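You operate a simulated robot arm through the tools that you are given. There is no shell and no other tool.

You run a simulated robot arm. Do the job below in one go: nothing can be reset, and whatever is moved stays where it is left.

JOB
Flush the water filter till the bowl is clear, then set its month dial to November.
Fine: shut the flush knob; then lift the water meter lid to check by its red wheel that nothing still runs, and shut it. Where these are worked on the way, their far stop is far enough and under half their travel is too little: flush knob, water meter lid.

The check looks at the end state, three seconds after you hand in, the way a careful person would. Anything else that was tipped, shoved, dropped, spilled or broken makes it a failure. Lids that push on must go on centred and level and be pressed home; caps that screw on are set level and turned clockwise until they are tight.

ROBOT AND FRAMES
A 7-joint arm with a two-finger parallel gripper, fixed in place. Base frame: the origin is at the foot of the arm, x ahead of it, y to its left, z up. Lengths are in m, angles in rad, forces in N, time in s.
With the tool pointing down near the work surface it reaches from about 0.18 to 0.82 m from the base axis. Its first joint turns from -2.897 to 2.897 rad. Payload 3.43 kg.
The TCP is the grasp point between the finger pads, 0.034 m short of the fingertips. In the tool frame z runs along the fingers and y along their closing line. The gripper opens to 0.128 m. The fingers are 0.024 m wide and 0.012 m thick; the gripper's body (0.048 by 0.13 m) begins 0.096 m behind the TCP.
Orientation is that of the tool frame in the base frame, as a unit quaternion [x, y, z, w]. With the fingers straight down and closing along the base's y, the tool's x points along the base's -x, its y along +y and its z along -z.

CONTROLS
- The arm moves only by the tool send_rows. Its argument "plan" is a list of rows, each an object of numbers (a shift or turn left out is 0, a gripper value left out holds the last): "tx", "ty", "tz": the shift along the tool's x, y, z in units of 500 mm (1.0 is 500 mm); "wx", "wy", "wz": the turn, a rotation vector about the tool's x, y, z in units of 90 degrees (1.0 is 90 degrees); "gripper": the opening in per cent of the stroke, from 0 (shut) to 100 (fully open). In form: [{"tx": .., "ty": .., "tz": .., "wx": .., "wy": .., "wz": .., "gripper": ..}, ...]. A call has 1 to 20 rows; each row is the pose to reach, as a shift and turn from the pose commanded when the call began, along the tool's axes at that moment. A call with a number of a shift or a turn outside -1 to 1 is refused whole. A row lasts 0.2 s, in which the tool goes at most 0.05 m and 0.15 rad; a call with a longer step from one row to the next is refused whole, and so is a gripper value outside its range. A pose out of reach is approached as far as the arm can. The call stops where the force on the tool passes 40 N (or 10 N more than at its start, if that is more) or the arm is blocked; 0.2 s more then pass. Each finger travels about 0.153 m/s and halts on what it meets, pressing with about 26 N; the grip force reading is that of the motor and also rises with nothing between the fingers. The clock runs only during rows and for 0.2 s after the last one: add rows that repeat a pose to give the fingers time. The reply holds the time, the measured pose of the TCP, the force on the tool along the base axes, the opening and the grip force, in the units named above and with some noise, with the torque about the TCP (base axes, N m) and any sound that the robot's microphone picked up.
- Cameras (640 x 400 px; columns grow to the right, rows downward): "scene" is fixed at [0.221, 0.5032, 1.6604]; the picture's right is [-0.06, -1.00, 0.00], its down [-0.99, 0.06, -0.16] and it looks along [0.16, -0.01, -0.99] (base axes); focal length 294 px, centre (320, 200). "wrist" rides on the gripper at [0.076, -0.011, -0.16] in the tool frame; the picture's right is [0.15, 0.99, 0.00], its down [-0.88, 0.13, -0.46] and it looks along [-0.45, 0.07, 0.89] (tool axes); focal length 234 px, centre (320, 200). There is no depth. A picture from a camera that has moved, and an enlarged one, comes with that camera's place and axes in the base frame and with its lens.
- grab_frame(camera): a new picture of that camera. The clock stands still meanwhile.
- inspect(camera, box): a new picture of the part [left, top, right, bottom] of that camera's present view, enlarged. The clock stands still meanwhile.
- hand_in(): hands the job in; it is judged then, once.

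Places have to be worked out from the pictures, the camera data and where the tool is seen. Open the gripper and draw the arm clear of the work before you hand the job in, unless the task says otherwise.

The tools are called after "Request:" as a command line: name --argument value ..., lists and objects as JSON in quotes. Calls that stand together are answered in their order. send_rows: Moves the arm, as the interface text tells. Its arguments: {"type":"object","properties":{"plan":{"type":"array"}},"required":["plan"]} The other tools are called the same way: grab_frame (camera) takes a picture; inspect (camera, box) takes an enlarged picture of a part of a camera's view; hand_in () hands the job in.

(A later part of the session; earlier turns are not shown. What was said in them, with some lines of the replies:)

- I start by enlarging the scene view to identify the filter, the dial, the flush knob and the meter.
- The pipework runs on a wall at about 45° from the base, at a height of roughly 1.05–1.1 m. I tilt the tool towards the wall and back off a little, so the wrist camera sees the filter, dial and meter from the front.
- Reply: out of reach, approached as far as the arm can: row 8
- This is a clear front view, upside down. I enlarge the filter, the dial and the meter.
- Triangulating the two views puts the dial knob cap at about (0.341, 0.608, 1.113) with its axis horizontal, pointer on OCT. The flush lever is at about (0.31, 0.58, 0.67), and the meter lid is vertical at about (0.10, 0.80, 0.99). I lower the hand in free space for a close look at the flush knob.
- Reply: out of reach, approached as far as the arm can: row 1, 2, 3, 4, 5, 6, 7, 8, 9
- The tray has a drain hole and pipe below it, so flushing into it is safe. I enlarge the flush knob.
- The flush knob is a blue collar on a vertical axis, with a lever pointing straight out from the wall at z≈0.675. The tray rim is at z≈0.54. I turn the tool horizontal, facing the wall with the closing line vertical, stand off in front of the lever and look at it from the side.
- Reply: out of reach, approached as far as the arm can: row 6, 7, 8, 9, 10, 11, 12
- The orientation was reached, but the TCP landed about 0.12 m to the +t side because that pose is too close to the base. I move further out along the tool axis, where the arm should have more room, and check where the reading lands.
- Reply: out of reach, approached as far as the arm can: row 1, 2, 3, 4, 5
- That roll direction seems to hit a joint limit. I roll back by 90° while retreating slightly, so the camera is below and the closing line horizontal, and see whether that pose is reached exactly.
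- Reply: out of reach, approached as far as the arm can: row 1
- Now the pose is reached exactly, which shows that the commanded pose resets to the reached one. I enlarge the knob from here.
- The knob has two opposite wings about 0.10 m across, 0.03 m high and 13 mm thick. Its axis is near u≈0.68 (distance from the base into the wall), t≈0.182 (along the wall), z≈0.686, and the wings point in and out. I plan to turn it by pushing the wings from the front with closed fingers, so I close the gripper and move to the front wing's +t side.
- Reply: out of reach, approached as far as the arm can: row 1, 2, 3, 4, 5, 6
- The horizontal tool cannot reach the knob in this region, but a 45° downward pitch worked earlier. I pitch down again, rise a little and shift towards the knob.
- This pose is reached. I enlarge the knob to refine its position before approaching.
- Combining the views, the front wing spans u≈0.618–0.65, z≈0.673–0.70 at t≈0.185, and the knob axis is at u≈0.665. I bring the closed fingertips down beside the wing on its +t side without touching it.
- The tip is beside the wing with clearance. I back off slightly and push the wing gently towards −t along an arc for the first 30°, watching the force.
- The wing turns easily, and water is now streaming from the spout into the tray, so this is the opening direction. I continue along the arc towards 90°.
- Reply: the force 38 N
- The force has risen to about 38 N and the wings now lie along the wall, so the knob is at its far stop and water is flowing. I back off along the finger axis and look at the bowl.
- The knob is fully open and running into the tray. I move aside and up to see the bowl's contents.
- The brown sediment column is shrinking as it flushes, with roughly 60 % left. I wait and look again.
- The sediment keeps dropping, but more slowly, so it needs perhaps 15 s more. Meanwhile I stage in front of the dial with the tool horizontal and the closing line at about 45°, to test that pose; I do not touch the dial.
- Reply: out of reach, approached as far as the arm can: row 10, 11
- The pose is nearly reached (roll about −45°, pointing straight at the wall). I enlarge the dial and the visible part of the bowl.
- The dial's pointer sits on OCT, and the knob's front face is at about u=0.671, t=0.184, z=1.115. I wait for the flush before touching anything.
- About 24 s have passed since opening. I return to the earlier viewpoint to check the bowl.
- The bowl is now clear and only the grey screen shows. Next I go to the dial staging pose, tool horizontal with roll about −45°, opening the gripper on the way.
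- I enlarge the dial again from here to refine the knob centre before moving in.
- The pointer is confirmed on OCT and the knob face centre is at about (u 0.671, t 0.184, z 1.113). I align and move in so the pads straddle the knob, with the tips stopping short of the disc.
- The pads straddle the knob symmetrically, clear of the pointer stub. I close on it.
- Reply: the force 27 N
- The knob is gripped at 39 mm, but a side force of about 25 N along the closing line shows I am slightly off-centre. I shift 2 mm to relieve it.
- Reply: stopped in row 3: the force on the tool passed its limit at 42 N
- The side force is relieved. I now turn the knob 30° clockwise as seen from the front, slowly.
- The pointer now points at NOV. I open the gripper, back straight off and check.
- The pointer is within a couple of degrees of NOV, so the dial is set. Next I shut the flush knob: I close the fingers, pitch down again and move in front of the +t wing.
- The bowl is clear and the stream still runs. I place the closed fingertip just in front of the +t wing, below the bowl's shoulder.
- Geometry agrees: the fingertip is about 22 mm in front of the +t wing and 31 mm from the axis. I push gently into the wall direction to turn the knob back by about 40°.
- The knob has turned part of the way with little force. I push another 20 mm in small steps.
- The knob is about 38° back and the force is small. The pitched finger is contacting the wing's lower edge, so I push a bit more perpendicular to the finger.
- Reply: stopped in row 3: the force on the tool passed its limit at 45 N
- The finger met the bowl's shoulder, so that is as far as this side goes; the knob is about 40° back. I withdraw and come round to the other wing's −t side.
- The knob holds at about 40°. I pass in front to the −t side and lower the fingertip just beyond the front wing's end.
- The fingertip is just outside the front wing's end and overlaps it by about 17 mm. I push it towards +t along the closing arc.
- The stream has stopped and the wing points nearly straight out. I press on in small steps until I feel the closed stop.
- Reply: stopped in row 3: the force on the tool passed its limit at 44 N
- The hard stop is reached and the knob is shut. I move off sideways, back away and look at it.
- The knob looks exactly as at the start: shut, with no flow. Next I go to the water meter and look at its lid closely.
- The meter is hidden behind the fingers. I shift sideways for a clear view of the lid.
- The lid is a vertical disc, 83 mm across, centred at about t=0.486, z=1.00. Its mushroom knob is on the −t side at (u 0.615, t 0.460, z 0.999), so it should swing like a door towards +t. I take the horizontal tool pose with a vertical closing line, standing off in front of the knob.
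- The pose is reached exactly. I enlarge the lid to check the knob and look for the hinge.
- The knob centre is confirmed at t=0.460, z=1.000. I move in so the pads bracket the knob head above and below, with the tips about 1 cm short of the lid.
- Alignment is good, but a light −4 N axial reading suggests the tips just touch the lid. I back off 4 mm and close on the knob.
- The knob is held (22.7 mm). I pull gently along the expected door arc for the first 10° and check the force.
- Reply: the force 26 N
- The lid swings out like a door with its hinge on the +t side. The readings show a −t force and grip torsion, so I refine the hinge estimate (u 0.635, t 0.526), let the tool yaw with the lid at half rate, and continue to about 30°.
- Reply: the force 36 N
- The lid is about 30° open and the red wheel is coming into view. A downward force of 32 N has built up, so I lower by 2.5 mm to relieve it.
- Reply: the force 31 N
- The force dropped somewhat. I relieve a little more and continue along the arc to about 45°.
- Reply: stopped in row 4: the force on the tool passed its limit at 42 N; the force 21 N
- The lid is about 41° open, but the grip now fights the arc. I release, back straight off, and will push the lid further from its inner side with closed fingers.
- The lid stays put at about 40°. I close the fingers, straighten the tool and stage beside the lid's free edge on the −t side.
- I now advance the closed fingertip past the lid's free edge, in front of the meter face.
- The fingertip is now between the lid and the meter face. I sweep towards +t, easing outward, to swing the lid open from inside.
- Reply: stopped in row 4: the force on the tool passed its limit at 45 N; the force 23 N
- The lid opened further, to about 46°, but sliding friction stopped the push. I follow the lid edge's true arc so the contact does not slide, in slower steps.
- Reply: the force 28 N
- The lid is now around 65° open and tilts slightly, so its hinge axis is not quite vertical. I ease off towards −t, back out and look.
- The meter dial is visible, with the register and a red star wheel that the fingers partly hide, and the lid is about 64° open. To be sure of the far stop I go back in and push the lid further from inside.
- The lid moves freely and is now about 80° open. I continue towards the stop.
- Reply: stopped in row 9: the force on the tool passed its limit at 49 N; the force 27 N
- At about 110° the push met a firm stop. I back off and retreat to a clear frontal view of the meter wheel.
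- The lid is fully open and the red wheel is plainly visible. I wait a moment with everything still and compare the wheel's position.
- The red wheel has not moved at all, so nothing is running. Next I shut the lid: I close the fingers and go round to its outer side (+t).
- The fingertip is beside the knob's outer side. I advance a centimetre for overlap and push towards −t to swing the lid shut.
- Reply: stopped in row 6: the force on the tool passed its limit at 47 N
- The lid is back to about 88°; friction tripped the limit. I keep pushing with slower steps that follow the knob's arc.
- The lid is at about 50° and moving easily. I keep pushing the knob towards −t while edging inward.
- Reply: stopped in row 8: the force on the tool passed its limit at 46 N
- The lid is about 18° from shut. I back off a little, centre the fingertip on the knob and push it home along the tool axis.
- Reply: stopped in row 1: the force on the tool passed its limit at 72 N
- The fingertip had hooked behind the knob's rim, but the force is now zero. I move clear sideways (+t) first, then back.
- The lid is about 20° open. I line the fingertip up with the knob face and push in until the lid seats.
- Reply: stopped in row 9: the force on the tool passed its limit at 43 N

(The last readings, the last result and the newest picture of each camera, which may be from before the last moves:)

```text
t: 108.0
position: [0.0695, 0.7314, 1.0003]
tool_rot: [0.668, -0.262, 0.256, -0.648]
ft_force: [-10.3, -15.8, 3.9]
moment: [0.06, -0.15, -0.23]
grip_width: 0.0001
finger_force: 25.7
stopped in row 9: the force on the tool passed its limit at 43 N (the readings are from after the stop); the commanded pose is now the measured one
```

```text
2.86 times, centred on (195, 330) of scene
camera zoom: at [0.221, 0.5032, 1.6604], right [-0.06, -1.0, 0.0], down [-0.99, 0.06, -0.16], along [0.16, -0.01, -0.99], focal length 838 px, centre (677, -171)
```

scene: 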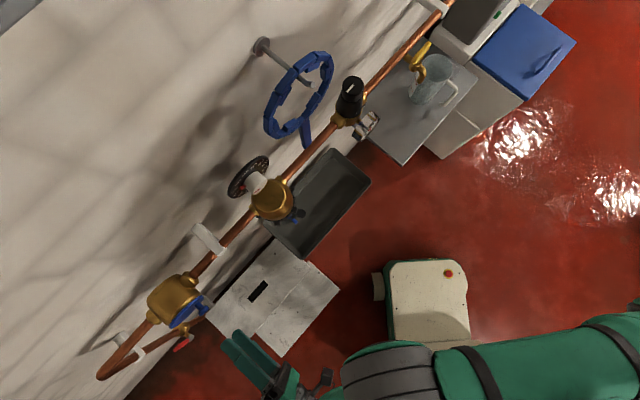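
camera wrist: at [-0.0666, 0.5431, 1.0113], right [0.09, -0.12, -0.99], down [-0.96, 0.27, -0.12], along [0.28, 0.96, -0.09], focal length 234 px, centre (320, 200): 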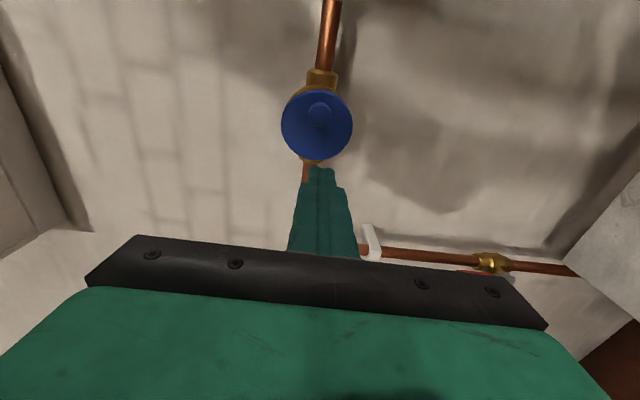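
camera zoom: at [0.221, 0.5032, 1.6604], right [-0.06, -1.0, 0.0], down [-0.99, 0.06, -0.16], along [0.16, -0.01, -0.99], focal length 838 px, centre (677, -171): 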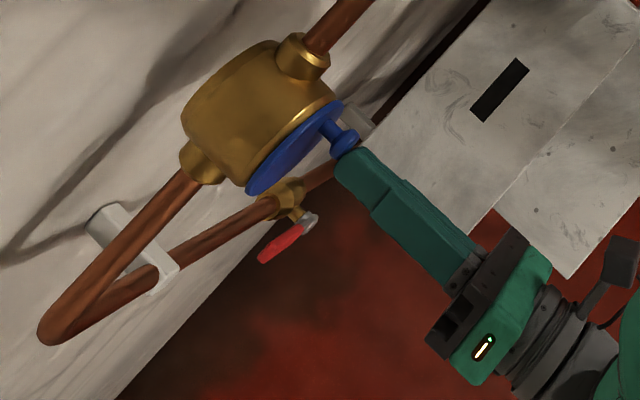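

The lid looks nearly seated. I compare with the original closed view.

Request:
inspect --camera "scene" --box '[130, 260, 230, 350]'

Request:
send_rows --plan '[{"tz": 0.004}, {"tz": 0.008}, {"tz": 0.012}]'

Request:
inspect --camera "scene" --box '[130, 260, 230, 350]'

```text
4.44 times, centred on (180, 305) of scene
camera zoom: at [0.221, 0.5032, 1.6604], right [-0.06, -1.0, 0.0], down [-0.99, 0.06, -0.16], along [0.16, -0.01, -0.99], focal length 1304 px, centre (942, -267)
```

zoom: 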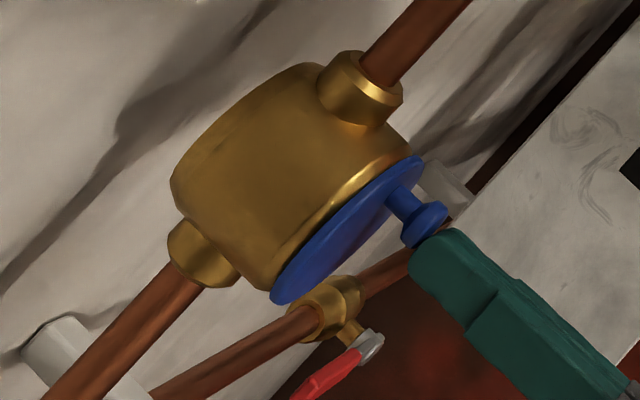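

```text
t: 108.5
position: [0.0683, 0.7326, 1.0003]
tool_rot: [0.668, -0.262, 0.256, -0.648]
ft_force: [-11.2, -18.1, 4.6]
moment: [0.06, -0.21, -0.31]
grip_width: 0.0001
finger_force: 26.5
stopped in row 2: the force on the tool passed its limit at 43 N (the readings are from after the stop); the commanded pose is now the measured one
```

```text
4.44 times, centred on (180, 305) of scene
camera zoom: at [0.221, 0.5032, 1.6604], right [-0.06, -1.0, 0.0], down [-0.99, 0.06, -0.16], along [0.16, -0.01, -0.99], focal length 1304 px, centre (942, -267)
```

zoom: 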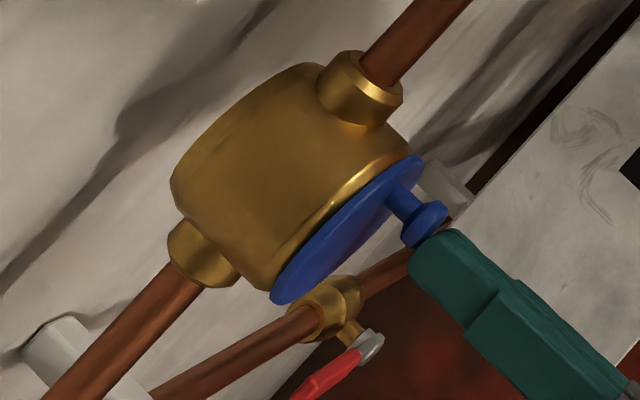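

The lid now matches the original closed picture and resists 43 N, so it is shut. I back the arm away and do a final check of everything.

Request:
send_rows --plan '[{"tz": -0.04}, {"tz": -0.1}, {"tz": -0.18}, {"tz": -0.26}, {"tx": 0.05, "tz": -0.3, "gripper": 60}, {"tx": 0.12, "tz": -0.3, "gripper": 60}, {"tx": 0.12, "tz": -0.3, "gripper": 60}]'

Request:
grab_frame --camera "wrist"

Request:
grab_frame --camera "scene"

Request:
inspect --camera "scene" --box '[215, 145, 325, 235]'

Request:
inspect --camera "scene" --box '[130, 260, 230, 350]'

```text
t: 110.1
position: [0.0107, 0.5829, 1.0031]
tool_rot: [0.671, -0.263, 0.257, -0.644]
ft_force: [-0.2, 1.0, -0.4]
moment: [0.03, -0.01, 0.0]
grip_width: 0.0768
finger_force: 0.1
```

```text
taken
camera wrist: at [-0.0423, 0.4155, 1.022], right [0.08, -0.13, -0.99], down [-0.96, 0.27, -0.12], along [0.28, 0.96, -0.1], focal length 234 px, centre (320, 200)
```

wrist: 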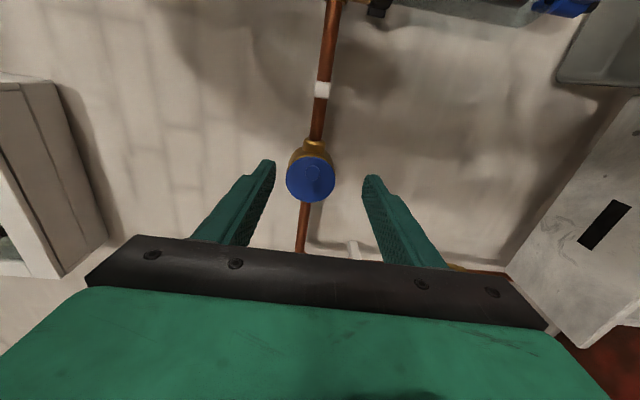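

```text
taken
```

scene: 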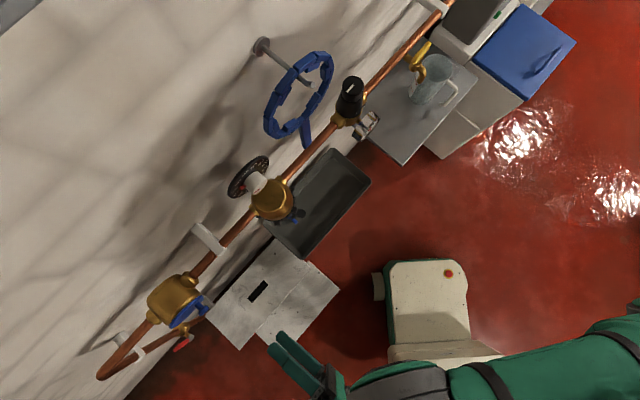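

```text
4.44 times, centred on (270, 190) of scene
camera zoom: at [0.221, 0.5032, 1.6604], right [-0.06, -1.0, 0.0], down [-0.99, 0.06, -0.16], along [0.16, -0.01, -0.99], focal length 1304 px, centre (542, 244)
```

zoom: 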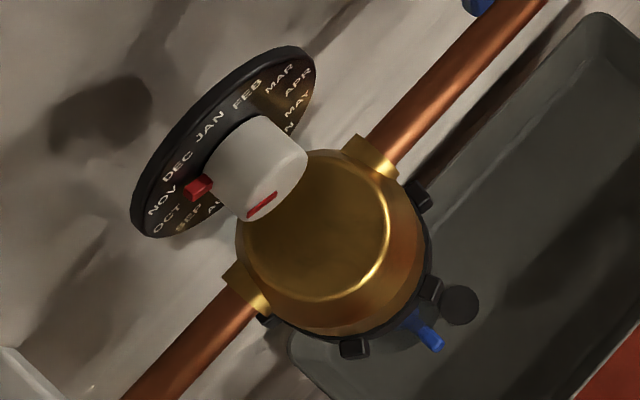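

```text
4.44 times, centred on (180, 305) of scene
camera zoom: at [0.221, 0.5032, 1.6604], right [-0.06, -1.0, 0.0], down [-0.99, 0.06, -0.16], along [0.16, -0.01, -0.99], focal length 1304 px, centre (942, -267)
```

zoom: 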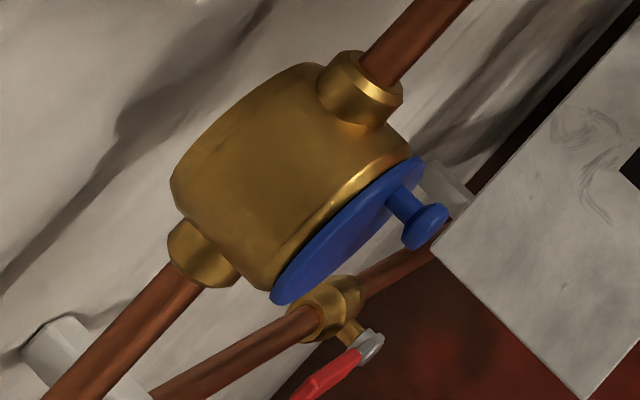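

Final state: the lid is shut, the dial is on NOV, the flush knob is closed with no flow, the bowl is clear, nothing else has moved, and the gripper is open and clear. I hand in.

Request:
hand_in

```text
The job is handed in.
```

The job is done and handed in. I checked everything in the last camera pictures before handing in, except the bowl, which I last saw clear just before shutting the knob.

- **Flush:** I opened the flush knob to its far stop and let it run until no brown sediment was left in the bowl. The water went into the tray, which has a drain.
- **Month dial:** I turned it from October to November; the pointer sits within a couple of degrees of NOV.
- **Flush knob:** I set the dial first, then shut the knob against its stop. The stream stopped.
- **Water meter:** I opened the lid to its far stop and watched the red wheel for a little over two seconds. It did not move, so nothing is still running. I then pushed the lid shut, and it looks the same as at the start.

Some pushes on the flush knob and the lid ran into the force limit. The hardest was a brief 72 N, when the fingertip caught behind the lid knob while closing. I saw no damage, and nothing else was moved. The gripper is open and the arm is clear of the work.
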